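You operate a simulated robot arm through the tools that you are given. There is no shell and no other tool. Be economical: measure what you need, move in short steps, check, and stop when the job is done.

You are at the controls of a simulated robot arm. One attempt, no reset.

JOB
Cover the boxed coil with blue tissue and add the care card.
Fine: press the tissue flat before the card goes on, then fold in the two short flaps; the long flaps stay up and the other tissue stays as it is.

The check looks at the end state, three seconds after you hand in, the way a careful person would. Anything else that was tipped, shoved, dropped, spilled or broken makes it a failure. A push-on lid holds only when it is set on centred and level and pressed home; a screw cap is set on level and turned clockwise until tight. Flat cloth is picked up by pressing the open fingertips on it (5 to 10 N) and closing them slowly along it; thin cloth reads only 2 to 8 mm in the jaws.

ROBOT AND FRAMES
A 6-joint arm with a fingered hand, fixed in place. Base frame: the origin is at the foot of the arm, x ahead of it, y to its left, z up. Readings come in m, rad, newtons and seconds.
With the tool pointing down near the work surface it reaches from about 0.34 to 0.82 m from the base axis. Its first joint turns from -2.897 to 2.897 rad. Payload 4 kg.
The TCP is the grasp point between the finger pads, 0.026 m short of the fingertips. In the tool frame z runs along the fingers and y along their closing line. The gripper opens to 0.132 m. The gripper's body begins 0.073 m behind the TCP. The gripper is a hand of 5 fingers: y runs from the thumb to the fingers, the wrist lies at [0, 0, -0.239] in the tool frame.
Orientation is that of the tool frame in the base frame, as a unit quaternion [x, y, z, w]. With the fingers straight down and closing along the base's y, the tool's x points along the base's -x, its y along +y and its z along -z.

CONTROLS
- The arm moves only by the tool step_arm. Its argument "motion" is a list of rows, each a list of 6 numbers: the shift along the tool's x, y, z in m, then the turn, a rotation vector about the tool's x, y, z in degrees. In form: [[dx, dy, dz, ax, ay, az], ...]. A call has 1 to 20 rows; each row shifts and turns the commanded pose from where the row before left it, along the tool's axes as they then stand. Rows are played at 5 a second. More than 0.05 m and 0.15 rad between two rows, and nothing of the call is played. Where a pose cannot be reached the arm comes as near as it can. A force on the tool above 90 N (or 10 N above the force at the start of the call, whichever is more), or a blocked arm, ends the call early, and 0.2 s more pass. In this call time passes only in rows, and 0.2 s behind the last. It gives the time, the measured TCP pose, the force on the tool (base axes), the opening and the grip force at its end, in the units of the frame above (readings bear some noise), with the torque about the TCP (base axes, N m) and any sound that the robot's microphone picked up.
- Cameras (640 x 400 px; columns grow to the right, rows downward): "scene" is fixed at [0.4005, 0.5006, 1.5629]; the picture's right is [-0.99, 0.12, 0.00], its down [0.12, 0.94, -0.31] and it looks along [-0.04, -0.31, -0.95] (base axes); focal length 229 px, centre (320, 200). "wrist" rides on the gripper at [0.084, 0.002, -0.097] in the tool frame; the picture's right is [-0.02, 1.00, 0.00], its down [-0.75, -0.02, -0.66] and it looks along [-0.66, -0.01, 0.75] (tool axes); focal length 270 px, centre (320, 200). There is no depth. A picture from a camera that has moved, and an enlarged one, comes with that camera's place and axes in the base frame and with its lens.
- grab_frame(camera): a new picture of that camera. No time passes.
- set_fingers(finger1, finger2, finger3, finger4, thumb_bend): sets how far each is bent, from 0 (flat) to 100 (curled in); at 30 the hand is open as for a grip, at 70 the pads meet at the TCP. One left out holds its place. A second passes; each finger stops where it meets its share of the squeeze, and holds until it gets a number again. It is the only way to open and close the hand. It gives what a move gives, with no picture; readings hold the bend of each and the force on the fingers (four entries, about 0 where the hand has none), thumb and palm.
- close_up(camera, box): a new picture of the part [left, top, right, bottom] of that camera's present view, enlarged. No time passes.
- finish_job(): hands the job in; it is judged then, once.

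Work in short steps. Places have to be worked out from the pictures, the camera data and where the tool is seen: move nearer, look again, correct. Check each grasp and each placing, and mend what went wrong. You have 120 turns and 64 pictures in all, those below and enlarged ones among them. Open the gripper and draw the arm clear of the work before you hand the job in, unless the task says otherwise; then end with one line.

The tools are called after "Call:" by a JSON object that holds its "name" and its "arguments". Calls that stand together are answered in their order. step_arm: Moves the arm, as the interface text tells. Its arguments: {"type":"object","properties":{"motion":{"type":"array","items":{"type":"array","items":{"type":"number"}}}},"required":["motion"]} The other tools are called the same way: set_fingers (finger1, finger2, finger3, finger4, thumb_bend) moves the fingers one by one; grab_frame (camera) takes a picture; close_up (camera, box) takes an enlarged picture of a part of a camera's view; finish_job () hands the job in.

At the start:

```text
time: 0.0
eef_pos: [0.3852, 0.2143, 1.2267]
ee_rot: [0.0, 1.0, -0.001, 0.0]
contact_force: [-0.8, -0.6, 0.2]
ft_torque: [0.03, -0.02, -0.01]
finger_gap: 0.132
grip_force: 0.2
shape: jaw
bend: [30.0, 30.0, 30.0, 30.0, 30.0]
finger forces: [0.0, 0.0, 0.0, 0.0, 0.0, 0.0]
```

scene: 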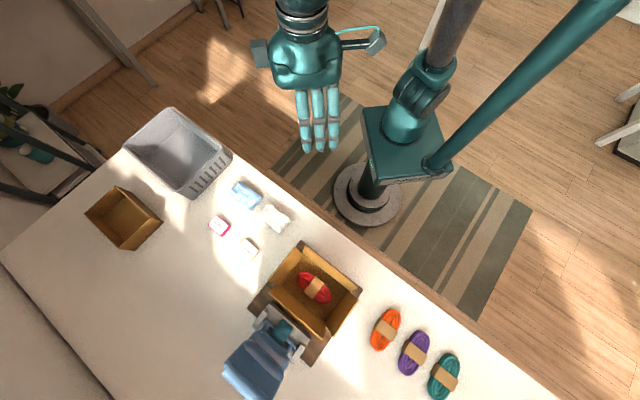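
wrist: 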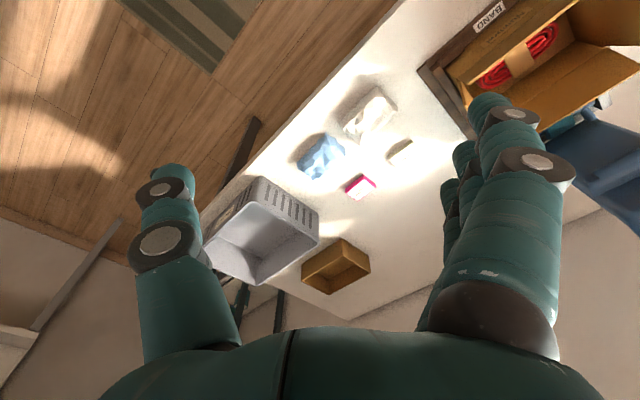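

I'll look closer at the work area in both cameras to tell objects apart.

Call:
{"name": "close_up", "arguments": {"camera": "scene", "box": [200, 160, 380, 272]}}

Call:
{"name": "close_up", "arguments": {"camera": "scene", "box": [220, 230, 480, 400]}}

Call:
{"name": "close_up", "arguments": {"camera": "wrist", "box": [260, 0, 640, 240]}}

```text
3.56 times, centred on (290, 216) of scene
camera zoom: at [0.4005, 0.5006, 1.5629], right [-0.99, 0.12, 0.0], down [0.12, 0.94, -0.31], along [-0.04, -0.31, -0.95], focal length 814 px, centre (427, 143)
```

zoom: 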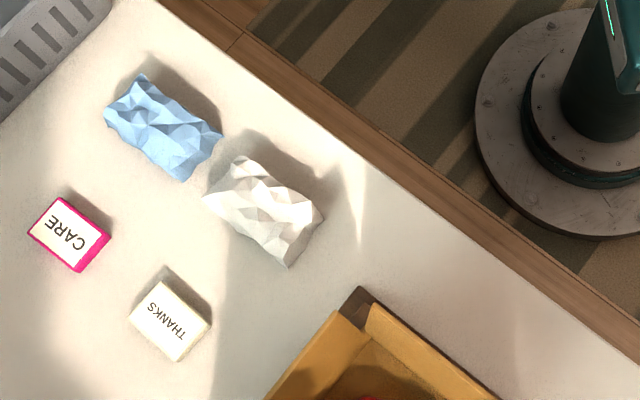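

```text
2.35 times, centred on (350, 315) of scene
camera zoom: at [0.4005, 0.5006, 1.5629], right [-0.99, 0.12, 0.0], down [0.12, 0.94, -0.31], along [-0.04, -0.31, -0.95], focal length 538 px, centre (249, -71)
```

zoom: 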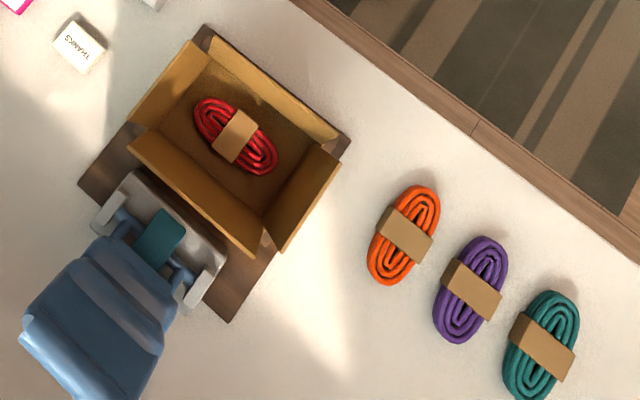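

```text
1.67 times, centred on (450, 120) of wrist
camera zoom: at [0.2997, 0.2167, 1.3221], right [0.02, 1.0, 0.0], down [0.75, -0.02, 0.66], along [0.66, -0.01, -0.75], focal length 450 px, centre (103, 333)
```

zoom: 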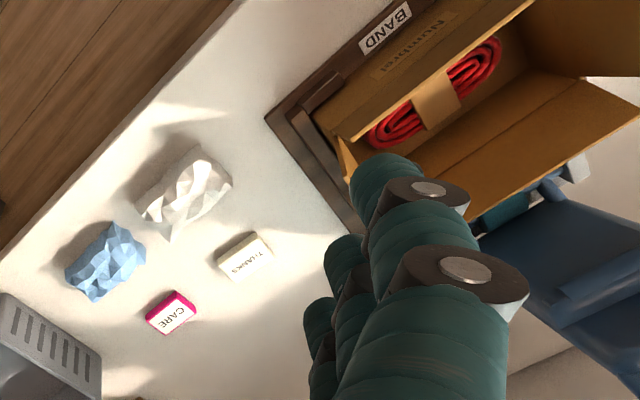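

The blue tissue is at about (0.62, 0.215), the care card at (0.71, 0.31) and the coil at (0.42, 0.54, 0.84), with the table top near z 0.80 and the box turned about 45°. I'll turn the hand to match the box and move to look into it.

Call:
{"name": "step_arm", "arguments": {"motion": [[0.0168, 0.0315, 0.0278, 0, 0, 0], [0.0168, 0.0315, 0.0278, 0, 0, 0], [0.0168, 0.0315, 0.0278, 0, 0, 0], [0.0168, 0.0315, 0.0278, 0, 0, 0], [0.0168, 0.0315, 0.0278, 0, 0, 0], [0.0168, 0.0315, 0.0278, 0, 0, 0], [0, 0, 0, 0, 0, -7.5], [0, 0, 0, 0, 0, -7.5], [0, 0, 0, 0, 0, -7.5], [0, 0, 0, 0, 0, -7.5], [0, 0, 0, 0, 0, -7.5], [0, 0, 0, 0, 0, -7.5], [0, 0, 0, 0, 0, 0]]}}

Call:
{"name": "grab_frame", "arguments": {"camera": "wrist"}}

Call:
{"name": "grab_frame", "arguments": {"camera": "scene"}}

```text
time: 2.8
eef_pos: [0.2848, 0.4019, 1.0601]
ee_rot: [-0.383, 0.924, 0.0, 0.0]
contact_force: [0.5, -1.0, 0.2]
ft_torque: [0.02, 0.01, 0.01]
finger_gap: 0.132
grip_force: 0.0
shape: jaw
bend: [30.0, 30.0, 30.0, 30.0, 30.0]
finger forces: [0.0, 0.0, 0.1, 0.0, 0.1, 0.1]
```

```text
58 pictures are left
camera wrist: at [0.2235, 0.3452, 1.1553], right [-0.69, 0.72, 0.0], down [0.54, 0.52, 0.66], along [0.47, 0.46, -0.75], focal length 270 px, centre (320, 200)
```

wrist: 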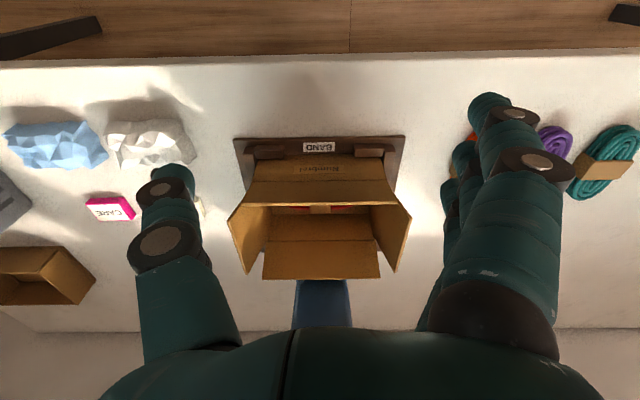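

```text
57 pictures are left
```

scene: 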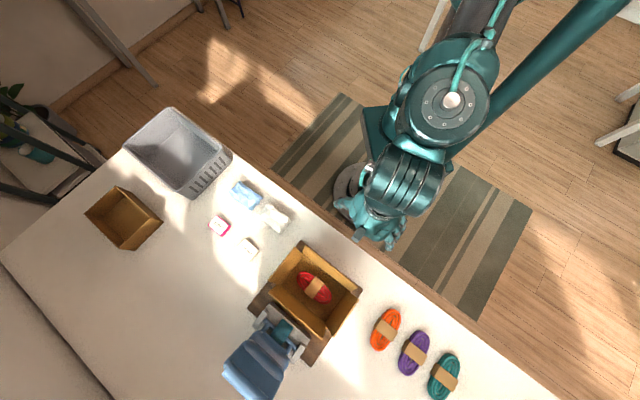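

The box lines up with the 45° tool frame. I'll zoom in on the box, and on the tissues and cards.

Call:
{"name": "close_up", "arguments": {"camera": "wrist", "box": [210, 120, 430, 300]}}

Call:
{"name": "close_up", "arguments": {"camera": "wrist", "box": [0, 80, 240, 310]}}

Call:
{"name": "close_up", "arguments": {"camera": "scene", "box": [220, 230, 380, 400]}}

```text
2.22 times, centred on (320, 210) of wrist
camera zoom: at [0.2235, 0.3452, 1.1553], right [-0.69, 0.72, 0.0], down [0.54, 0.52, 0.66], along [0.47, 0.46, -0.75], focal length 601 px, centre (320, 178)
```

zoom: 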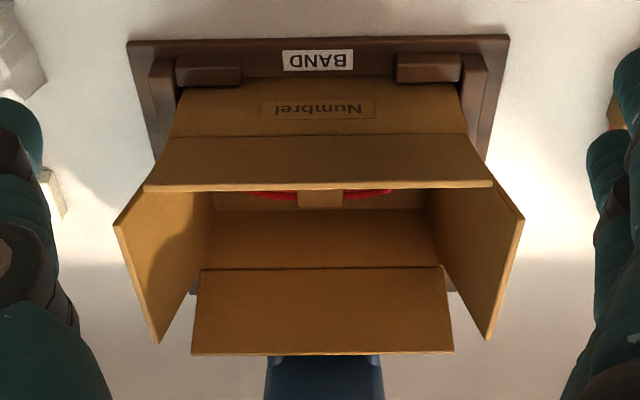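

```text
1.74 times, centred on (120, 195) of wrist
camera zoom: at [0.2235, 0.3452, 1.1553], right [-0.69, 0.72, 0.0], down [0.54, 0.52, 0.66], along [0.47, 0.46, -0.75], focal length 470 px, centre (668, 209)
```

zoom: 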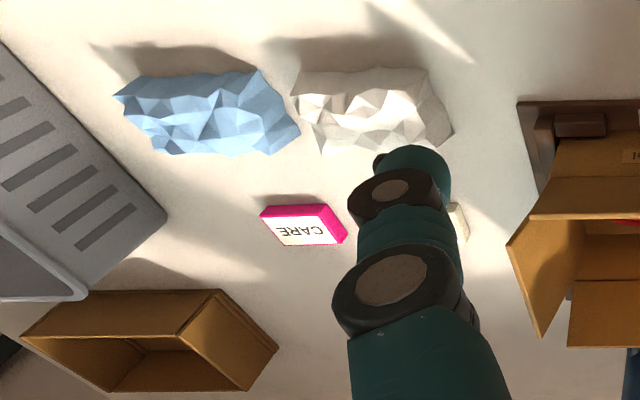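

```text
2.35 times, centred on (300, 315) of scene
camera zoom: at [0.4005, 0.5006, 1.5629], right [-0.99, 0.12, 0.0], down [0.12, 0.94, -0.31], along [-0.04, -0.31, -0.95], focal length 538 px, centre (367, -71)
```

zoom: 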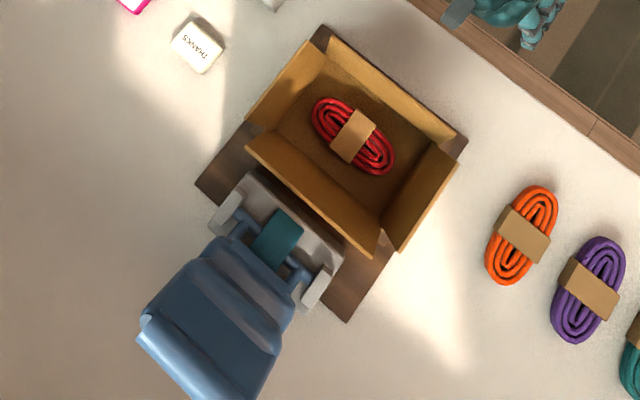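

The box centre is at about (0.415, 0.531), with the rim near z 0.88 and flap tops near 0.94; the tissue's long side runs along the table edge. I'll go above the blue tissue and turn the hand so it closes across the short side.

Call:
{"name": "step_arm", "arguments": {"motion": [[-0.011, -0.0414, 0.0122, 0, 0, 0], [-0.011, -0.0414, 0.0122, 0, 0, 0], [-0.011, -0.0414, 0.0122, 0, 0, 0], [-0.011, -0.0414, 0.0122, 0, 0, 0], [-0.011, -0.0414, 0.0122, 0, 0, 0], [-0.011, -0.0414, 0.0122, 0, 0, 0], [-0.011, -0.0414, 0.0122, 0, 0, 0], [-0.011, -0.0414, 0.0122, 0, 0, 0], [-0.011, -0.0414, 0.0122, 0, 0, 0], [0, 0, 0, 0, 0, 8.1818], [0, 0, 0, 0, 0, 8.1818], [0, 0, 0, 0, 0, 8.1818], [0, 0, 0, 0, 0, 8.1818], [0, 0, 0, 0, 0, 8.1818], [0, 0, 0, 0, 0, 8.1818], [0, 0, 0, 0, 0, 8.1818], [0, 0, 0, 0, 0, 8.1818], [0, 0, 0, 0, 0, 8.1818], [0, 0, 0, 0, 0, 8.1818], [0, 0, 0, 0, 0, 8.1818]]}}

Call:
{"name": "grab_frame", "arguments": {"camera": "wrist"}}

Call:
{"name": "close_up", "arguments": {"camera": "scene", "box": [160, 120, 340, 280]}}

```text
time: 7.0
eef_pos: [0.6157, 0.2111, 0.9494]
ee_rot: [0.383, 0.924, 0.0, 0.0]
contact_force: [0.6, -0.2, 0.3]
ft_torque: [-0.01, 0.02, 0.0]
finger_gap: 0.1321
grip_force: 0.2
shape: jaw
bend: [30.0, 30.0, 30.0, 30.0, 30.0]
finger forces: [0.0, 0.1, 0.0, 0.0, 0.1, 0.0]
```

```text
53 pictures are left
camera wrist: at [0.5577, 0.2718, 1.045], right [0.72, 0.69, 0.0], down [0.52, -0.54, 0.66], along [0.45, -0.48, -0.75], focal length 270 px, centre (320, 200)
```

wrist: 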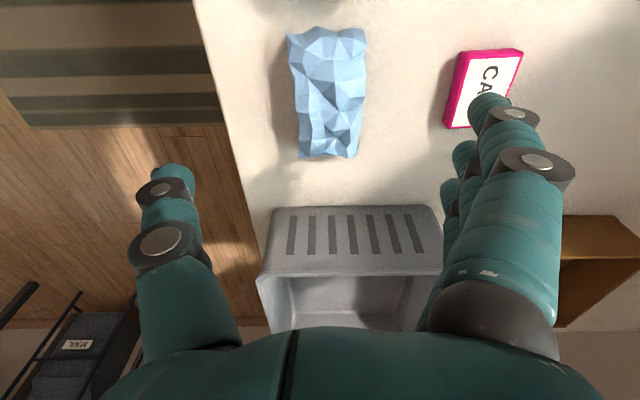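

```text
2.50 times, centred on (250, 200) of scene
camera zoom: at [0.4005, 0.5006, 1.5629], right [-0.99, 0.12, 0.0], down [0.12, 0.94, -0.31], along [-0.04, -0.31, -0.95], focal length 572 px, centre (495, 200)
```

zoom: 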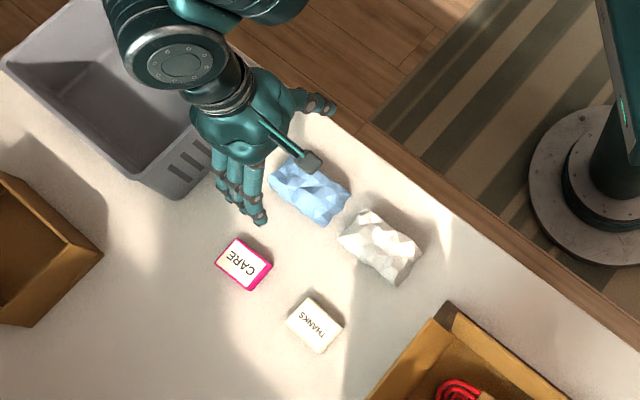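

The tissue is nearly under the TCP, about 8 mm toward tool +y and 5 cm wide, with clear room for the fingers. I'll shift and lower to just above the table.

Call:
{"name": "step_arm", "arguments": {"motion": [[-0.004, 0.008, 0.02, 0, 0, 0], [0, 0, 0.03, 0, 0, 0], [0, 0, 0.03, 0, 0, 0], [0, 0, 0.015, 0, 0, 0], [0, 0, 0.01, 0, 0, 0], [0, 0, 0, 0, 0, 0]]}}

Call:
{"name": "grab_frame", "arguments": {"camera": "wrist"}}

Call:
{"name": "close_up", "arguments": {"camera": "scene", "box": [190, 140, 320, 240]}}

```text
time: 8.4
eef_pos: [0.6236, 0.2124, 0.8455]
ee_rot: [0.382, 0.924, 0.0, 0.0]
contact_force: [0.6, -0.3, -0.3]
ft_torque: [0.01, -0.01, 0.03]
finger_gap: 0.1318
grip_force: 0.1
shape: jaw
bend: [30.0, 30.0, 30.0, 30.0, 30.0]
finger forces: [0.0, 0.0, 0.1, 0.0, 0.0, 0.0]
```

```text
51 pictures are left
camera wrist: at [0.5657, 0.2742, 0.9409], right [0.72, 0.69, 0.0], down [0.52, -0.54, 0.66], along [0.46, -0.47, -0.75], focal length 270 px, centre (320, 200)
```

wrist: 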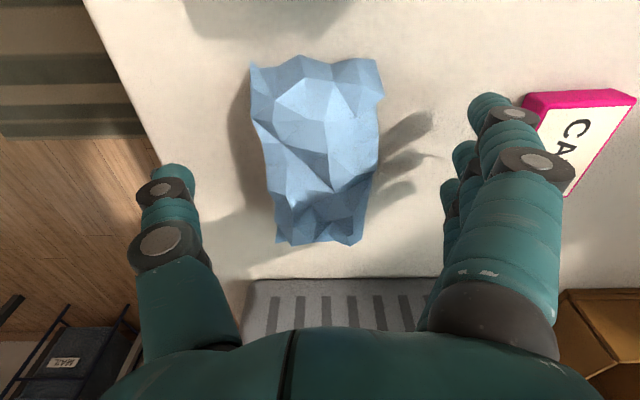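

```text
4.00 times, centred on (255, 190) of scene
camera zoom: at [0.4005, 0.5006, 1.5629], right [-0.99, 0.12, 0.0], down [0.12, 0.94, -0.31], along [-0.04, -0.31, -0.95], focal length 915 px, centre (580, 240)
```

zoom: 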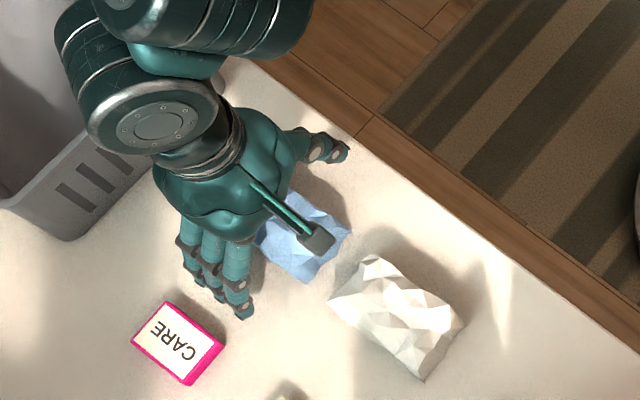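

The tissue is centred in y, but its middle is about 15 mm toward tool +x. I'll shift, lower a bit more, then close part way.

Call:
{"name": "step_arm", "arguments": {"motion": [[0.012, 0, 0, 0, 0, 0], [0, 0, 0.006, 0, 0, 0], [0, 0, 0.004, 0, 0, 0], [0, 0, 0, 0, 0, 0]]}}

Call:
{"name": "set_fingers", "arguments": {"finger1": 45, "finger2": 45, "finger3": 45, "finger4": 45, "thumb_bend": 45}}

Call:
{"name": "grab_frame", "arguments": {"camera": "wrist"}}

```text
time: 9.4
eef_pos: [0.617, 0.2198, 0.8351]
ee_rot: [0.383, 0.924, 0.0, -0.001]
contact_force: [0.3, -0.1, 0.2]
ft_torque: [-0.01, -0.01, -0.02]
finger_gap: 0.132
grip_force: 0.2
shape: jaw
bend: [30.0, 30.0, 30.0, 30.0, 30.0]
finger forces: [0.0, 0.0, 0.1, 0.0, 0.0, 0.0]
```

```text
time: 10.4
eef_pos: [0.6166, 0.2209, 0.8347]
ee_rot: [0.383, 0.924, 0.0, 0.0]
contact_force: [-0.4, 0.0, 0.5]
ft_torque: [0.0, -0.03, 0.0]
finger_gap: 0.0922
grip_force: 0.1
shape: fingers
bend: [45.0, 45.0, 45.0, 45.0, 45.0]
finger forces: [0.0, 0.0, 0.0, 0.1, 0.0, 0.0]
```

```text
49 pictures are left
camera wrist: at [0.5577, 0.2828, 0.9304], right [0.72, 0.69, 0.0], down [0.52, -0.54, 0.66], along [0.46, -0.47, -0.75], focal length 270 px, centre (320, 200)
```

wrist: 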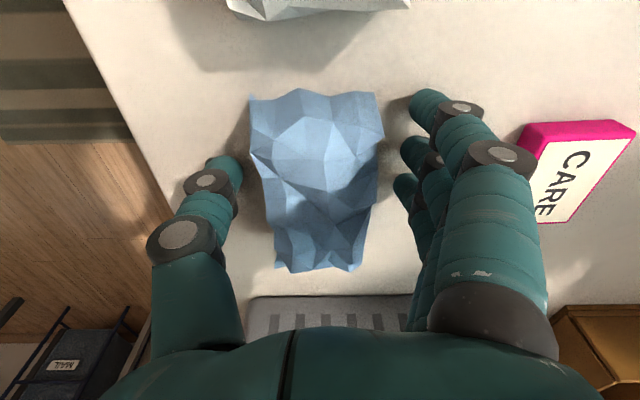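

The fingers straddle the tissue evenly; I'll close in small steps until contact.

Call:
{"name": "set_fingers", "arguments": {"finger1": 55, "finger2": 55, "finger3": 55, "finger4": 55, "thumb_bend": 55}}

Call:
{"name": "set_fingers", "arguments": {"finger1": 60, "finger2": 60, "finger3": 60, "finger4": 60, "thumb_bend": 60}}

Call:
{"name": "grab_frame", "arguments": {"camera": "wrist"}}

```text
time: 11.4
eef_pos: [0.6168, 0.2202, 0.8352]
ee_rot: [0.383, 0.924, 0.0, 0.001]
contact_force: [-0.2, 0.1, 0.6]
ft_torque: [0.0, 0.02, -0.03]
finger_gap: 0.0658
grip_force: 4.0
shape: fingers
bend: [54.0, 54.0, 54.0, 53.0, 53.0]
finger forces: [0.8, 1.0, 0.9, 0.9, 3.6, 0.1]
```

```text
time: 12.4
eef_pos: [0.6167, 0.2202, 0.835]
ee_rot: [0.382, 0.924, 0.0, 0.001]
contact_force: [-0.1, -0.7, 0.3]
ft_torque: [0.0, 0.01, 0.07]
finger_gap: 0.0643
grip_force: 12.1
shape: fingers
bend: [56.0, 56.0, 56.0, 55.0, 55.0]
finger forces: [3.1, 3.1, 3.1, 3.2, 12.3, 0.1]
```

```text
48 pictures are left
camera wrist: at [0.5577, 0.2828, 0.9304], right [0.72, 0.69, 0.0], down [0.52, -0.54, 0.66], along [0.46, -0.47, -0.75], focal length 270 px, centre (320, 200)
```

wrist: 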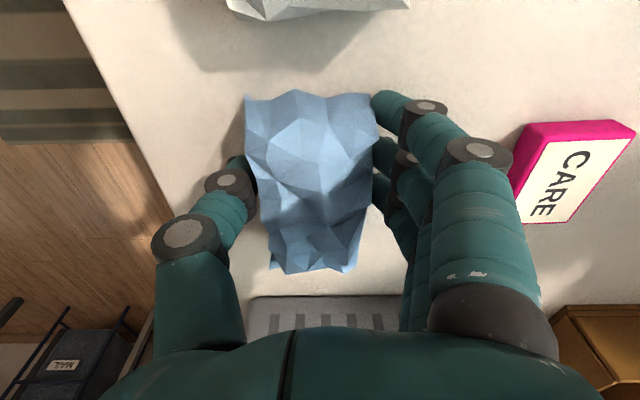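

The grip is firm at 12 N with a 64 mm gap, so I'll lift a little and check that it holds.

Call:
{"name": "step_arm", "arguments": {"motion": [[0, 0, -0.01, 0, 0, 0], [0, 0, -0.02, 0, 0, 0], [0, 0, -0.03, 0, 0, 0], [0, 0, -0.03, 0, 0, 0], [0, 0, -0.03, 0, 0, 0], [0, 0, -0.03, 0, 0, 0], [0, 0, -0.03, 0, 0, 0], [0, 0, -0.02, 0, 0, 0]]}}

Call:
{"name": "grab_frame", "arguments": {"camera": "wrist"}}

```text
time: 14.2
eef_pos: [0.6159, 0.2189, 1.0351]
ee_rot: [0.383, 0.924, 0.0, 0.001]
contact_force: [0.0, -0.4, -0.8]
ft_torque: [0.01, 0.01, 0.0]
finger_gap: 0.0643
grip_force: 12.3
shape: fingers
bend: [56.0, 56.0, 56.0, 55.0, 55.0]
finger forces: [3.0, 3.0, 3.1, 3.2, 12.2, 0.1]
```

```text
47 pictures are left
camera wrist: at [0.5574, 0.2797, 1.1294], right [0.72, 0.69, 0.0], down [0.52, -0.54, 0.66], along [0.46, -0.47, -0.75], focal length 270 px, centre (320, 200)
```

wrist: 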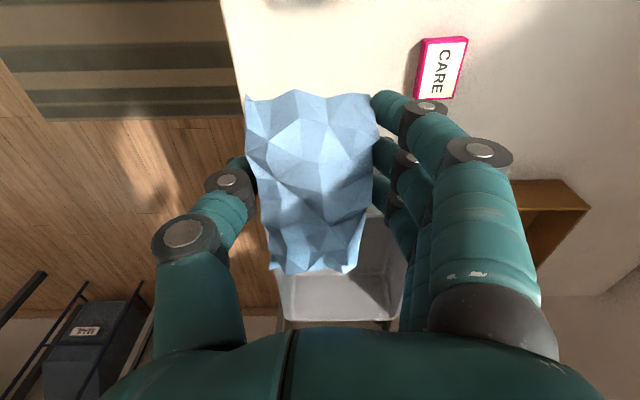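

The tissue is held, so I'll carry it over the box centre.

Call:
{"name": "step_arm", "arguments": {"motion": [[0.0403, 0.0088, 0, 0, 0, 0], [0.0403, 0.0088, 0, 0, 0, 0], [0.0403, 0.0088, 0, 0, 0, 0], [0.0403, 0.0088, 0, 0, 0, 0], [0.0403, 0.0088, 0, 0, 0, 0], [0.0403, 0.0088, 0, 0, 0, 0], [0.0403, 0.0088, 0, 0, 0, 0], [0.0403, 0.0088, 0, 0, 0, 0], [0.0403, 0.0088, 0, 0, 0, 0], [0, 0, 0, 0, 0, 0]]}}

Call:
{"name": "grab_frame", "arguments": {"camera": "wrist"}}

Call:
{"name": "close_up", "arguments": {"camera": "scene", "box": [220, 220, 400, 370]}}

```text
time: 16.4
eef_pos: [0.4147, 0.5325, 1.0356]
ee_rot: [0.383, 0.924, -0.001, -0.001]
contact_force: [0.4, 0.4, 0.7]
ft_torque: [0.05, 0.01, -0.04]
finger_gap: 0.0642
grip_force: 11.7
shape: fingers
bend: [56.0, 56.0, 56.0, 55.0, 55.0]
finger forces: [2.9, 3.1, 2.9, 3.1, 12.0, 0.0]
```

```text
46 pictures are left
camera wrist: at [0.3552, 0.5945, 1.1314], right [0.72, 0.69, 0.0], down [0.52, -0.54, 0.66], along [0.46, -0.47, -0.75], focal length 270 px, centre (320, 200)
```

wrist: 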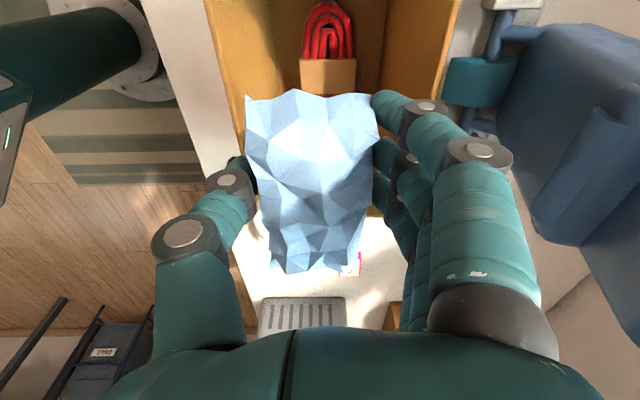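

```text
2.67 times, centred on (310, 295) of scene
camera zoom: at [0.4005, 0.5006, 1.5629], right [-0.99, 0.12, 0.0], down [0.12, 0.94, -0.31], along [-0.04, -0.31, -0.95], focal length 610 px, centre (347, -53)
```

zoom: 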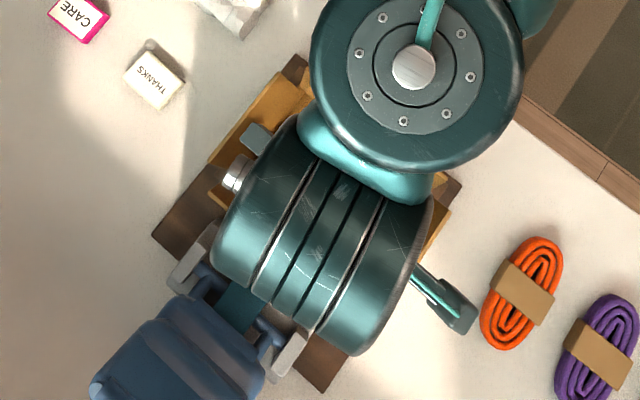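

The coil and box centre sit about 9 mm toward tool +y. I'll correct that and lower in steps, watching the force.

Call:
{"name": "step_arm", "arguments": {"motion": [[0, 0.009, 0, 0, 0, 0], [0, 0, 0.03, 0, 0, 0], [0, 0, 0.03, 0, 0, 0], [0, 0, 0.02, 0, 0, 0], [0, 0, 0.02, 0, 0, 0], [0, 0, 0, 0, 0, 0]]}}

Call:
{"name": "grab_frame", "arguments": {"camera": "wrist"}}

```text
time: 17.8
eef_pos: [0.4241, 0.5408, 0.9332]
ee_rot: [0.383, 0.924, 0.0, 0.0]
contact_force: [-0.3, 0.2, 0.1]
ft_torque: [-0.02, 0.02, 0.03]
finger_gap: 0.0642
grip_force: 12.2
shape: fingers
bend: [56.0, 56.0, 56.0, 55.0, 55.0]
finger forces: [2.8, 3.0, 2.9, 3.1, 12.1, 0.0]
```

```text
44 pictures are left
camera wrist: at [0.3649, 0.6021, 1.0292], right [0.72, 0.69, 0.0], down [0.52, -0.54, 0.66], along [0.46, -0.47, -0.75], focal length 270 px, centre (320, 200)
```

wrist: 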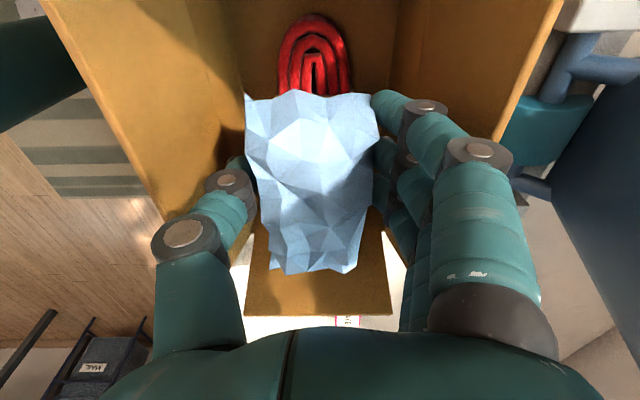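

The coil lies centred under the tissue and the flaps are clear. I'll lower further in small steps.

Call:
{"name": "step_arm", "arguments": {"motion": [[0, 0, 0.01, 0, 0, 0], [0, 0, 0.01, 0, 0, 0], [0, 0, 0.01, 0, 0, 0], [0, 0, 0.005, 0, 0, 0], [0, 0, 0, 0, 0, 0]]}}

Call:
{"name": "grab_frame", "arguments": {"camera": "wrist"}}

```text
time: 19.0
eef_pos: [0.4236, 0.54, 0.8987]
ee_rot: [0.383, 0.924, 0.0, 0.0]
contact_force: [-0.6, 0.4, 1.0]
ft_torque: [-0.02, -0.01, -0.02]
finger_gap: 0.0641
grip_force: 12.2
shape: fingers
bend: [56.0, 56.0, 56.0, 56.0, 55.0]
finger forces: [3.0, 2.9, 3.0, 3.2, 12.0, 0.0]
```

```text
43 pictures are left
camera wrist: at [0.3646, 0.6014, 0.9955], right [0.72, 0.69, 0.0], down [0.52, -0.54, 0.66], along [0.46, -0.47, -0.75], focal length 270 px, centre (320, 200)
```

wrist: 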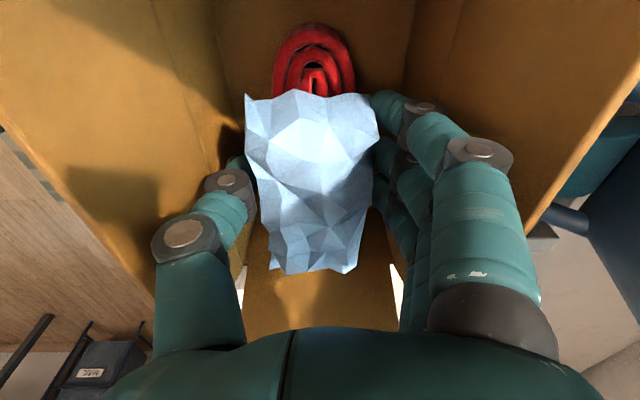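

There is still clearance and no contact, so I'll continue in fine steps.

Call:
{"name": "step_arm", "arguments": {"motion": [[0, 0, 0.004, 0, 0, 0], [0, 0, 0.004, 0, 0, 0], [0, 0, 0.003, 0, 0, 0], [0, 0, 0, 0, 0, 0]]}}

```text
time: 20.0
eef_pos: [0.4244, 0.5393, 0.8884]
ee_rot: [0.383, 0.924, 0.0, 0.0]
contact_force: [0.7, -0.4, 0.6]
ft_torque: [-0.01, -0.04, -0.03]
finger_gap: 0.064
grip_force: 12.1
shape: fingers
bend: [56.0, 56.0, 56.0, 56.0, 55.0]
finger forces: [2.9, 3.0, 2.9, 3.1, 12.1, 0.1]
```

Call:
{"name": "step_arm", "arguments": {"motion": [[0, 0, 0.003, 0, 0, 0], [0, 0, 0.003, 0, 0, 0], [0, 0, 0.002, 0, 0, 0], [0, 0, 0, 0, 0, 0]]}}

Call:
{"name": "grab_frame", "arguments": {"camera": "wrist"}}

```text
time: 21.0
eef_pos: [0.4229, 0.5397, 0.8815]
ee_rot: [0.382, 0.924, -0.001, -0.001]
contact_force: [-0.4, 0.8, 0.2]
ft_torque: [0.0, 0.01, 0.0]
finger_gap: 0.064
grip_force: 12.2
shape: fingers
bend: [56.0, 56.0, 56.0, 56.0, 55.0]
finger forces: [3.0, 3.0, 3.0, 3.0, 12.0, 0.0]
```

```text
42 pictures are left
camera wrist: at [0.3645, 0.6022, 0.9772], right [0.72, 0.69, 0.0], down [0.52, -0.54, 0.66], along [0.46, -0.47, -0.75], focal length 270 px, centre (320, 200)
```

wrist: 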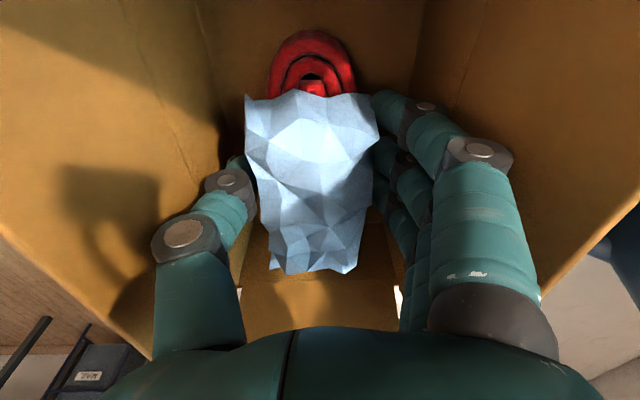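

Still free of contact; I'll continue down.

Call:
{"name": "step_arm", "arguments": {"motion": [[0, 0, 0.003, 0, 0, 0], [0, 0, 0.003, 0, 0, 0], [0, 0, 0.002, 0, 0, 0], [0, 0, 0, 0, 0, 0]]}}

Call:
{"name": "step_arm", "arguments": {"motion": [[0, 0, 0.003, 0, 0, 0], [0, 0, 0.002, 0, 0, 0], [0, 0, 0, 0, 0, 0]]}}

Call:
{"name": "grab_frame", "arguments": {"camera": "wrist"}}

```text
time: 22.0
eef_pos: [0.4228, 0.5406, 0.8732]
ee_rot: [0.383, 0.924, 0.002, 0.001]
contact_force: [2.2, -0.1, 9.3]
ft_torque: [0.03, -0.06, -0.01]
finger_gap: 0.064
grip_force: 13.2
shape: fingers
bend: [56.0, 56.0, 56.0, 56.0, 56.0]
finger forces: [3.3, 3.4, 3.4, 3.6, 12.5, 0.0]
```

```text
time: 22.8
eef_pos: [0.4213, 0.538, 0.867]
ee_rot: [0.383, 0.924, 0.0, 0.0]
contact_force: [0.6, 2.0, 4.7]
ft_torque: [0.19, 0.0, -0.03]
finger_gap: 0.0591
grip_force: 8.9
shape: fingers
bend: [57.0, 57.0, 57.0, 57.0, 57.0]
finger forces: [2.7, 2.7, 2.7, 2.8, 7.2, 0.0]
```

```text
41 pictures are left
camera wrist: at [0.3629, 0.6012, 0.9635], right [0.72, 0.69, 0.0], down [0.52, -0.54, 0.66], along [0.46, -0.47, -0.75], focal length 270 px, centre (320, 200)
```

wrist: 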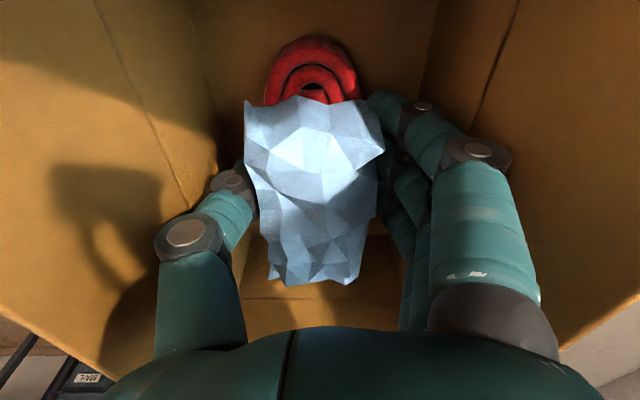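

The tissue has landed on the coil, with contact at about TCP z 0.874. I'll open just enough to release it.

Call:
{"name": "set_fingers", "arguments": {"finger1": 51, "finger2": 51, "finger3": 51, "finger4": 51, "thumb_bend": 51}}

Call:
{"name": "step_arm", "arguments": {"motion": [[0, 0, -0.01, 0, 0, 0], [0, 0, -0.02, 0, 0, 0], [0, 0, -0.03, 0, 0, 0], [0, 0, -0.03, 0, 0, 0], [0, 0, -0.03, 0, 0, 0], [0, 0, 0, 0, 0, 0]]}}

Call:
{"name": "grab_frame", "arguments": {"camera": "wrist"}}

```text
time: 23.8
eef_pos: [0.421, 0.5394, 0.8672]
ee_rot: [0.382, 0.924, 0.0, 0.0]
contact_force: [-1.8, -1.0, -0.6]
ft_torque: [0.02, -0.01, -0.01]
finger_gap: 0.0706
grip_force: 0.8
shape: fingers
bend: [51.0, 51.0, 51.0, 51.0, 51.0]
finger forces: [0.2, 0.3, 0.2, 0.3, 0.0, 0.0]
```

```text
time: 25.2
eef_pos: [0.4205, 0.5396, 0.9889]
ee_rot: [0.382, 0.924, 0.0, 0.0]
contact_force: [0.7, 0.0, 0.1]
ft_torque: [0.03, 0.01, -0.01]
finger_gap: 0.071
grip_force: 0.1
shape: fingers
bend: [51.0, 51.0, 51.0, 51.0, 51.0]
finger forces: [0.0, 0.0, 0.0, 0.0, 0.0, 0.0]
```

```text
40 pictures are left
camera wrist: at [0.3628, 0.6024, 1.0843], right [0.72, 0.69, 0.0], down [0.52, -0.54, 0.66], along [0.46, -0.47, -0.75], focal length 270 px, centre (320, 200)
```

wrist: 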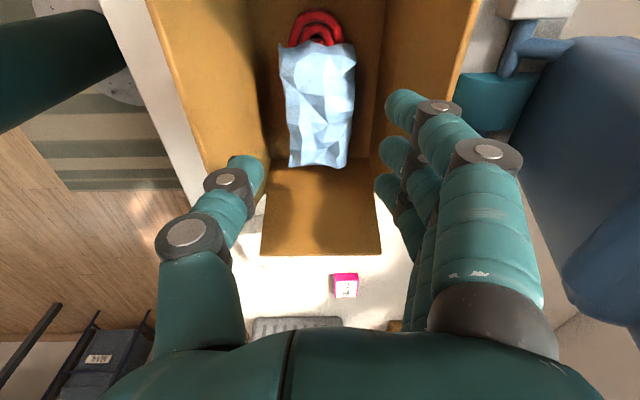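

The tissue sits about 15 mm too far toward -e1, leaving one coil end bare. I'll go back down to the same place, regrip, and shift it over.

Call:
{"name": "step_arm", "arguments": {"motion": [[0, 0, 0.04, 0, 0, 0], [0, 0, 0.04, 0, 0, 0], [0, 0, 0.03, 0, 0, 0], [0, 0, 0.008, 0, 0, 0], [0, 0, 0, 0, 0, 0]]}}

Call:
{"name": "set_fingers", "arguments": {"finger1": 60, "finger2": 60, "finger3": 60, "finger4": 60, "thumb_bend": 60}}

Call:
{"name": "step_arm", "arguments": {"motion": [[0, 0, -0.008, 0, 0, 0], [0, 0, -0.008, 0, 0, 0], [0.007, 0, 0, 0, 0, 0], [0.007, 0, 0, 0, 0, 0], [0, 0, 0.006, 0, 0, 0], [0, 0, 0.004, 0, 0, 0], [0, 0, 0, 0, 0, 0]]}}

Call:
{"name": "grab_frame", "arguments": {"camera": "wrist"}}

```text
time: 26.4
eef_pos: [0.423, 0.5395, 0.8724]
ee_rot: [0.383, 0.924, -0.001, -0.001]
contact_force: [-0.4, -1.1, -0.4]
ft_torque: [-0.01, 0.0, 0.01]
finger_gap: 0.0712
grip_force: 1.0
shape: fingers
bend: [51.0, 51.0, 51.0, 51.0, 51.0]
finger forces: [0.4, 0.3, 0.3, 0.2, 0.0, 0.1]
```

```text
time: 27.4
eef_pos: [0.4245, 0.5374, 0.8721]
ee_rot: [0.383, 0.924, 0.001, 0.0]
contact_force: [0.4, -0.1, 0.2]
ft_torque: [0.02, 0.0, 0.0]
finger_gap: 0.0648
grip_force: 12.1
shape: fingers
bend: [55.0, 56.0, 56.0, 56.0, 55.0]
finger forces: [3.1, 3.0, 3.1, 3.0, 12.4, 0.0]
```

```text
time: 29.0
eef_pos: [0.4136, 0.5501, 0.8763]
ee_rot: [0.383, 0.924, 0.0, 0.0]
contact_force: [0.3, -0.2, -1.0]
ft_torque: [0.01, 0.02, 0.02]
finger_gap: 0.0646
grip_force: 12.7
shape: fingers
bend: [55.0, 56.0, 56.0, 56.0, 55.0]
finger forces: [3.1, 3.1, 3.1, 3.1, 12.3, 0.0]
```

```text
39 pictures are left
camera wrist: at [0.3549, 0.6115, 0.9716], right [0.72, 0.69, 0.0], down [0.52, -0.54, 0.66], along [0.46, -0.47, -0.75], focal length 270 px, centre (320, 200)
```

wrist: 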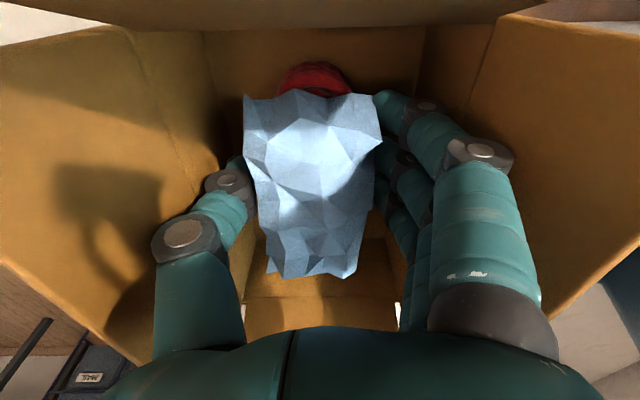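

The tissue edge now lines up with the coil end. I'll lower it the last few mm, release, and back up.

Call:
{"name": "step_arm", "arguments": {"motion": [[0, 0, 0.003, 0, 0, 0], [0, 0, 0.002, 0, 0, 0], [0, 0, 0, 0, 0, 0]]}}

Call:
{"name": "set_fingers", "arguments": {"finger1": 50, "finger2": 50, "finger3": 50, "finger4": 50, "thumb_bend": 50}}

Call:
{"name": "step_arm", "arguments": {"motion": [[0, 0, -0.01, 0, 0, 0], [0, 0, -0.02, 0, 0, 0], [0, 0, -0.03, 0, 0, 0], [0, 0, -0.03, 0, 0, 0], [0, 0, -0.03, 0, 0, 0], [0, 0, -0.03, 0, 0, 0], [0, 0, -0.03, 0, 0, 0], [0, 0, 0, 0, 0, 0]]}}

Call:
{"name": "grab_frame", "arguments": {"camera": "wrist"}}

```text
time: 29.8
eef_pos: [0.4132, 0.5485, 0.8708]
ee_rot: [0.382, 0.924, 0.0, 0.0]
contact_force: [0.5, 0.2, 5.5]
ft_torque: [-0.02, 0.03, -0.01]
finger_gap: 0.0645
grip_force: 12.7
shape: fingers
bend: [56.0, 56.0, 56.0, 56.0, 56.0]
finger forces: [3.3, 3.1, 3.2, 3.0, 12.7, 0.0]
```

```text
time: 30.8
eef_pos: [0.4123, 0.55, 0.871]
ee_rot: [0.383, 0.924, 0.0, 0.0]
contact_force: [-2.4, -2.2, 0.3]
ft_torque: [-0.04, 0.02, -0.01]
finger_gap: 0.074
grip_force: 1.8
shape: fingers
bend: [51.0, 51.0, 51.0, 51.0, 50.0]
finger forces: [1.0, 0.9, 0.7, 0.7, 0.0, 0.0]
```

```text
time: 32.6
eef_pos: [0.4131, 0.5476, 1.0495]
ee_rot: [0.383, 0.924, 0.0, 0.0]
contact_force: [-0.4, -0.5, 0.4]
ft_torque: [0.0, 0.0, 0.03]
finger_gap: 0.0746
grip_force: 0.1
shape: fingers
bend: [50.0, 50.0, 50.0, 50.0, 50.0]
finger forces: [0.1, 0.0, 0.1, 0.1, 0.1, 0.1]
```

```text
38 pictures are left
camera wrist: at [0.354, 0.6109, 1.1454], right [0.72, 0.69, 0.0], down [0.52, -0.54, 0.66], along [0.46, -0.47, -0.75], focal length 270 px, centre (320, 200)
```

wrist: 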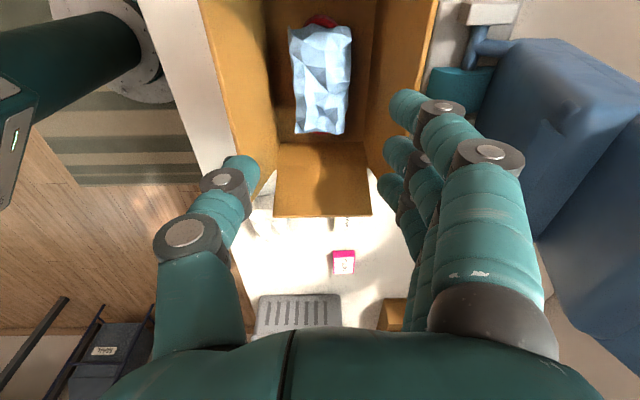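

The tissue now covers the coil. I'll close the fingertips together to make a presser and press it at its middle.

Call:
{"name": "set_fingers", "arguments": {"finger1": 70, "finger2": 70, "finger3": 70, "finger4": 70, "thumb_bend": 70}}

Call:
{"name": "step_arm", "arguments": {"motion": [[-0.011, 0, 0.02, 0, 0, 0], [0, 0, 0.03, 0, 0, 0], [0, 0, 0.03, 0, 0, 0], [0, 0, 0.03, 0, 0, 0], [0, 0, 0.01, 0, 0, 0], [0, 0, 0, 0, 0, 0]]}}

Call:
{"name": "grab_frame", "arguments": {"camera": "wrist"}}

```text
time: 33.6
eef_pos: [0.4125, 0.5485, 1.0503]
ee_rot: [0.382, 0.924, 0.0, 0.0]
contact_force: [-0.5, 0.2, 0.5]
ft_torque: [0.03, -0.03, 0.03]
finger_gap: 0.0248
grip_force: 0.0
shape: fingers
bend: [70.0, 70.0, 70.0, 70.0, 70.0]
finger forces: [0.0, 0.0, 0.0, 0.0, 0.0, 0.0]
```

```text
time: 35.0
eef_pos: [0.4202, 0.5426, 0.9314]
ee_rot: [0.383, 0.924, 0.0, 0.001]
contact_force: [-0.4, 0.2, -0.2]
ft_torque: [-0.01, 0.01, 0.01]
finger_gap: 0.0244
grip_force: 0.1
shape: fingers
bend: [70.0, 70.0, 70.0, 70.0, 70.0]
finger forces: [0.0, 0.0, 0.0, 0.0, 0.0, 0.1]
```

```text
37 pictures are left
camera wrist: at [0.3626, 0.6044, 1.0269], right [0.72, 0.69, 0.0], down [0.52, -0.54, 0.66], along [0.46, -0.47, -0.75], focal length 270 px, centre (320, 200)
```

wrist: 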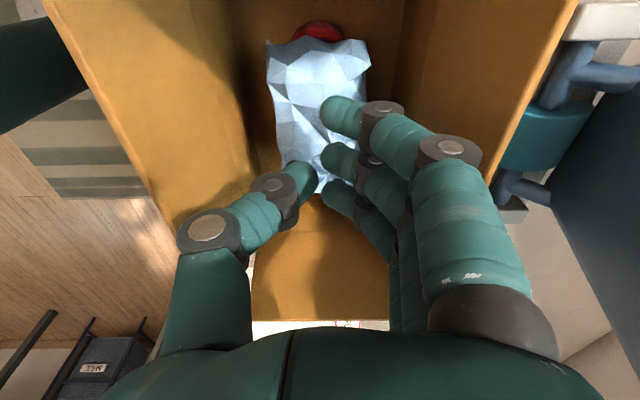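

The presser is lined up above the tissue; I'll press down slowly.

Call:
{"name": "step_arm", "arguments": {"motion": [[0, 0, 0.01, 0, 0, 0], [0, 0, 0.008, 0, 0, 0], [0, 0, 0.005, 0, 0, 0], [0, 0, 0.003, 0, 0, 0], [0, 0, 0, 0, 0, 0]]}}

Call:
{"name": "step_arm", "arguments": {"motion": [[0, 0, 0.004, 0, 0, 0], [0, 0, 0.004, 0, 0, 0], [0, 0, 0.004, 0, 0, 0], [0, 0, 0, 0, 0, 0]]}}

```text
time: 36.2
eef_pos: [0.4193, 0.5418, 0.905]
ee_rot: [0.383, 0.924, 0.0, 0.0]
contact_force: [-0.2, 0.3, -0.2]
ft_torque: [-0.01, 0.02, 0.03]
finger_gap: 0.0243
grip_force: 0.0
shape: fingers
bend: [70.0, 70.0, 70.0, 70.0, 70.0]
finger forces: [0.0, 0.0, 0.1, 0.0, 0.0, 0.0]
```

```text
time: 37.2
eef_pos: [0.4214, 0.5413, 0.893]
ee_rot: [0.383, 0.924, 0.001, 0.0]
contact_force: [1.1, -0.1, 0.5]
ft_torque: [-0.01, 0.0, 0.04]
finger_gap: 0.0244
grip_force: 0.1
shape: fingers
bend: [70.0, 70.0, 70.0, 70.0, 70.0]
finger forces: [0.0, 0.0, 0.1, 0.1, 0.1, 0.0]
```

Call:
{"name": "step_arm", "arguments": {"motion": [[0, 0, 0.004, 0, 0, 0], [0, 0, 0.003, 0, 0, 0], [0, 0, 0, 0, 0, 0]]}}

Call:
{"name": "step_arm", "arguments": {"motion": [[0, 0, 0.003, 0, 0, 0], [0, 0, 0.003, 0, 0, 0], [0, 0, 0, 0, 0, 0]]}}

Call:
{"name": "grab_frame", "arguments": {"camera": "wrist"}}

```text
time: 38.0
eef_pos: [0.4211, 0.5415, 0.8856]
ee_rot: [0.383, 0.924, 0.0, 0.0]
contact_force: [-0.9, 0.0, 0.7]
ft_torque: [0.0, -0.01, -0.02]
finger_gap: 0.0244
grip_force: 0.0
shape: fingers
bend: [70.0, 70.0, 70.0, 70.0, 70.0]
finger forces: [0.0, 0.0, 0.1, 0.0, 0.0, 0.0]
```

```text
time: 38.8
eef_pos: [0.4207, 0.5433, 0.8818]
ee_rot: [0.382, 0.924, 0.002, 0.001]
contact_force: [-3.7, 0.2, 16.4]
ft_torque: [-0.09, 0.15, -0.01]
finger_gap: 0.0241
grip_force: 8.2
shape: fingers
bend: [70.0, 70.0, 70.0, 70.0, 70.0]
finger forces: [1.1, 1.1, 1.3, 1.5, 11.9, 0.1]
```

```text
36 pictures are left
camera wrist: at [0.3625, 0.6048, 0.9775], right [0.72, 0.69, 0.0], down [0.52, -0.54, 0.66], along [0.46, -0.47, -0.75], focal length 270 px, centre (320, 200)
```

wrist: 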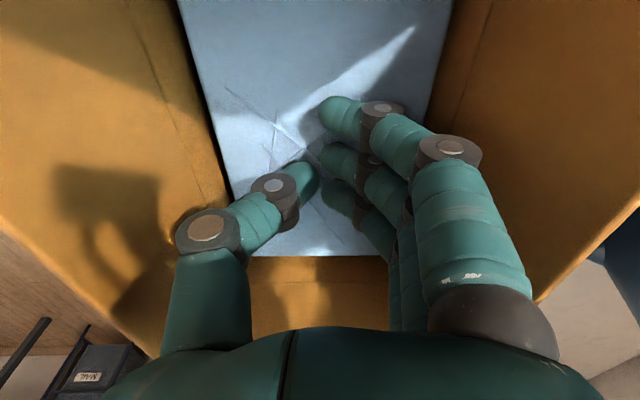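

The tissue has spread into a flat sheet filling the box. I'll raise the hand and check.

Call:
{"name": "step_arm", "arguments": {"motion": [[0, 0, -0.01, 0, 0, 0], [0, 0, -0.03, 0, 0, 0], [0, 0, -0.03, 0, 0, 0], [0, 0, -0.04, 0, 0, 0], [0, 0, -0.04, 0, 0, 0], [0, 0, -0.04, 0, 0, 0], [0, 0, 0, 0, 0, 0]]}}

Call:
{"name": "grab_frame", "arguments": {"camera": "wrist"}}

```text
time: 40.4
eef_pos: [0.4181, 0.5401, 1.072]
ee_rot: [0.383, 0.924, -0.001, 0.0]
contact_force: [-0.2, -0.5, -0.8]
ft_torque: [0.0, -0.02, 0.03]
finger_gap: 0.0243
grip_force: 0.0
shape: fingers
bend: [70.0, 70.0, 70.0, 70.0, 70.0]
finger forces: [0.0, 0.0, 0.0, 0.1, 0.0, 0.1]
```

```text
35 pictures are left
camera wrist: at [0.3601, 0.6022, 1.1682], right [0.72, 0.69, 0.0], down [0.52, -0.54, 0.66], along [0.46, -0.47, -0.75], focal length 270 px, centre (320, 200)
```

wrist: 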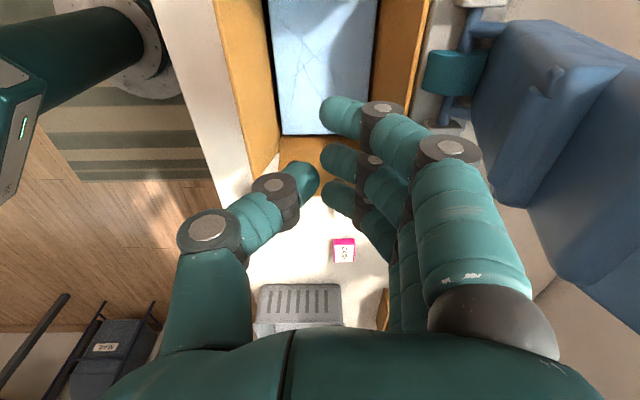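

The sheet is flat in the box. Next I'll go to the CARE card at about (0.71, 0.31).

Call:
{"name": "step_arm", "arguments": {"motion": [[-0.041, 0.0046, 0, 0, 0, 0], [-0.041, 0.0046, 0, 0, 0, 0], [-0.041, 0.0046, 0, 0, 0, 0], [-0.041, 0.0046, 0, 0, 0, 0], [-0.041, 0.0046, 0, 0, 0, 0], [-0.041, 0.0046, 0, 0, 0, 0], [-0.041, 0.0046, 0, 0, 0, 0], [-0.041, 0.0046, 0, 0, 0, 0], [-0.04, 0.0046, 0, 0, 0, 0], [0, 0, 0.03, 0, 0, 0], [0, 0, 0.03, 0, 0, 0], [0, 0, 0.03, 0, 0, 0], [0, 0, 0.03, 0, 0, 0], [0, 0, 0, 0, 0, 0]]}}

Call:
{"name": "set_fingers", "arguments": {"finger1": 42, "finger2": 42, "finger3": 42, "finger4": 42, "thumb_bend": 42}}

Call:
{"name": "grab_frame", "arguments": {"camera": "wrist"}}

Call:
{"name": "close_up", "arguments": {"camera": "scene", "box": [240, 220, 400, 370]}}

```text
time: 43.4
eef_pos: [0.6999, 0.3063, 0.9458]
ee_rot: [0.383, 0.924, 0.0, 0.0]
contact_force: [-1.0, -0.5, -0.1]
ft_torque: [0.01, -0.01, 0.0]
finger_gap: 0.0241
grip_force: 0.1
shape: fingers
bend: [70.0, 70.0, 70.0, 70.0, 70.0]
finger forces: [0.0, 0.1, 0.0, 0.0, 0.0, 0.0]
out of reach, approached as far as the arm can: row 9
```

```text
time: 44.4
eef_pos: [0.6999, 0.3068, 0.9456]
ee_rot: [0.383, 0.924, -0.001, 0.0]
contact_force: [0.2, -0.2, 0.0]
ft_torque: [-0.02, 0.01, -0.03]
finger_gap: 0.0996
grip_force: 0.1
shape: fingers
bend: [42.0, 42.0, 42.0, 42.0, 42.0]
finger forces: [0.0, 0.1, 0.1, 0.0, 0.0, 0.1]
```

```text
34 pictures are left
camera wrist: at [0.6408, 0.3693, 1.0414], right [0.72, 0.69, 0.0], down [0.52, -0.54, 0.66], along [0.46, -0.47, -0.75], focal length 270 px, centre (320, 200)
```

wrist: 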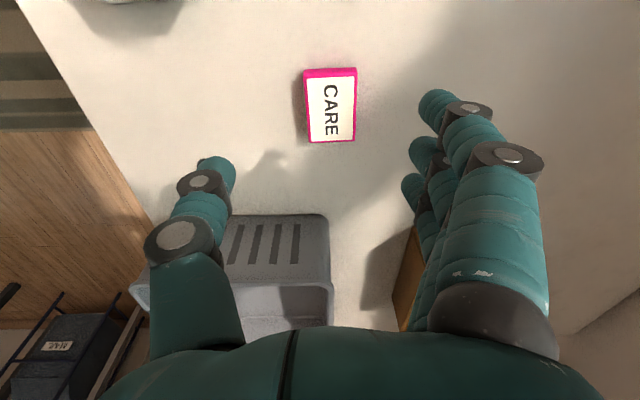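

```text
2.67 times, centred on (320, 295) of scene
camera zoom: at [0.4005, 0.5006, 1.5629], right [-0.99, 0.12, 0.0], down [0.12, 0.94, -0.31], along [-0.04, -0.31, -0.95], focal length 610 px, centre (320, -53)
```

zoom: 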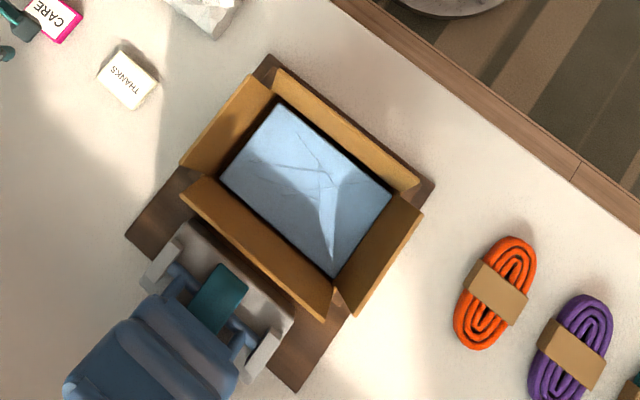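

The scene view shows the flat sheet covering the box floor with all flaps up. The card is about 10 mm off in x and y, so I'll centre on it and lower.

Call:
{"name": "step_arm", "arguments": {"motion": [[-0.01, 0.01, 0.02, 0, 0, 0], [0, 0, 0.03, 0, 0, 0], [0, 0, 0.03, 0, 0, 0], [0, 0, 0.015, 0, 0, 0], [0, 0, 0.01, 0, 0, 0], [0, 0, 0, 0, 0, 0]]}}

Call:
{"name": "grab_frame", "arguments": {"camera": "wrist"}}

```text
time: 45.8
eef_pos: [0.7156, 0.3071, 0.839]
ee_rot: [0.383, 0.924, 0.0, 0.001]
contact_force: [-0.3, 0.8, 0.0]
ft_torque: [0.0, 0.04, 0.01]
finger_gap: 0.0999
grip_force: 0.0
shape: fingers
bend: [42.0, 42.0, 42.0, 42.0, 42.0]
finger forces: [0.0, 0.0, 0.0, 0.0, 0.1, 0.0]
```

```text
32 pictures are left
camera wrist: at [0.6559, 0.3692, 0.9349], right [0.72, 0.69, 0.0], down [0.52, -0.54, 0.66], along [0.46, -0.47, -0.75], focal length 270 px, centre (320, 200)
```

wrist: 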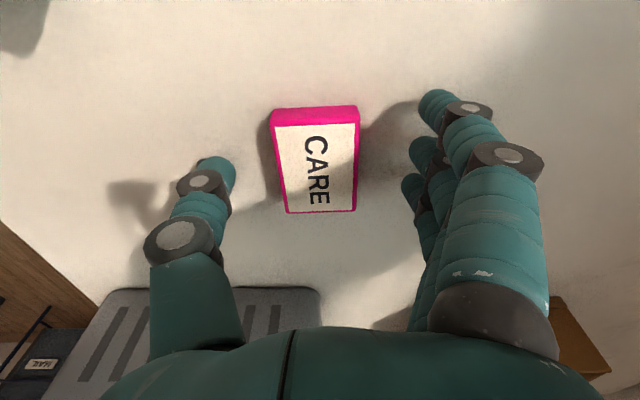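

The card is centred between the fingertips. I'll lower 7 mm more and close gently.

Call:
{"name": "step_arm", "arguments": {"motion": [[0, 0, 0.004, 0, 0, 0], [0, 0, 0.003, 0, 0, 0], [0, 0, 0, 0, 0, 0]]}}

Call:
{"name": "set_fingers", "arguments": {"finger1": 56, "finger2": 56, "finger3": 56, "finger4": 56, "thumb_bend": 56}}

Call:
{"name": "grab_frame", "arguments": {"camera": "wrist"}}

```text
time: 46.6
eef_pos: [0.7144, 0.3073, 0.8332]
ee_rot: [0.383, 0.924, 0.001, 0.0]
contact_force: [0.1, -0.2, 0.8]
ft_torque: [0.01, -0.01, 0.01]
finger_gap: 0.0999
grip_force: 0.0
shape: fingers
bend: [42.0, 42.0, 42.0, 42.0, 42.0]
finger forces: [0.0, 0.0, 0.0, 0.0, 0.1, 0.0]
```

```text
time: 47.6
eef_pos: [0.7159, 0.3057, 0.8327]
ee_rot: [0.382, 0.924, 0.001, 0.0]
contact_force: [0.4, 0.6, 0.1]
ft_torque: [0.01, 0.03, -0.02]
finger_gap: 0.0574
grip_force: 0.1
shape: fingers
bend: [56.0, 56.0, 56.0, 56.0, 56.0]
finger forces: [0.0, 0.1, 0.0, 0.1, 0.0, 0.1]
```

```text
31 pictures are left
camera wrist: at [0.6562, 0.3686, 0.9291], right [0.72, 0.69, 0.0], down [0.52, -0.54, 0.66], along [0.46, -0.47, -0.75], focal length 270 px, centre (320, 200)
```

wrist: 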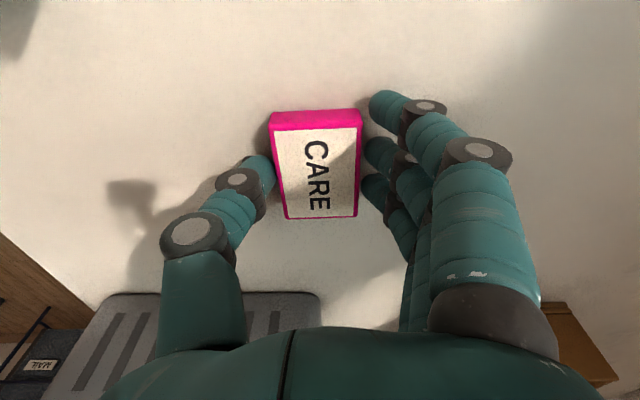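

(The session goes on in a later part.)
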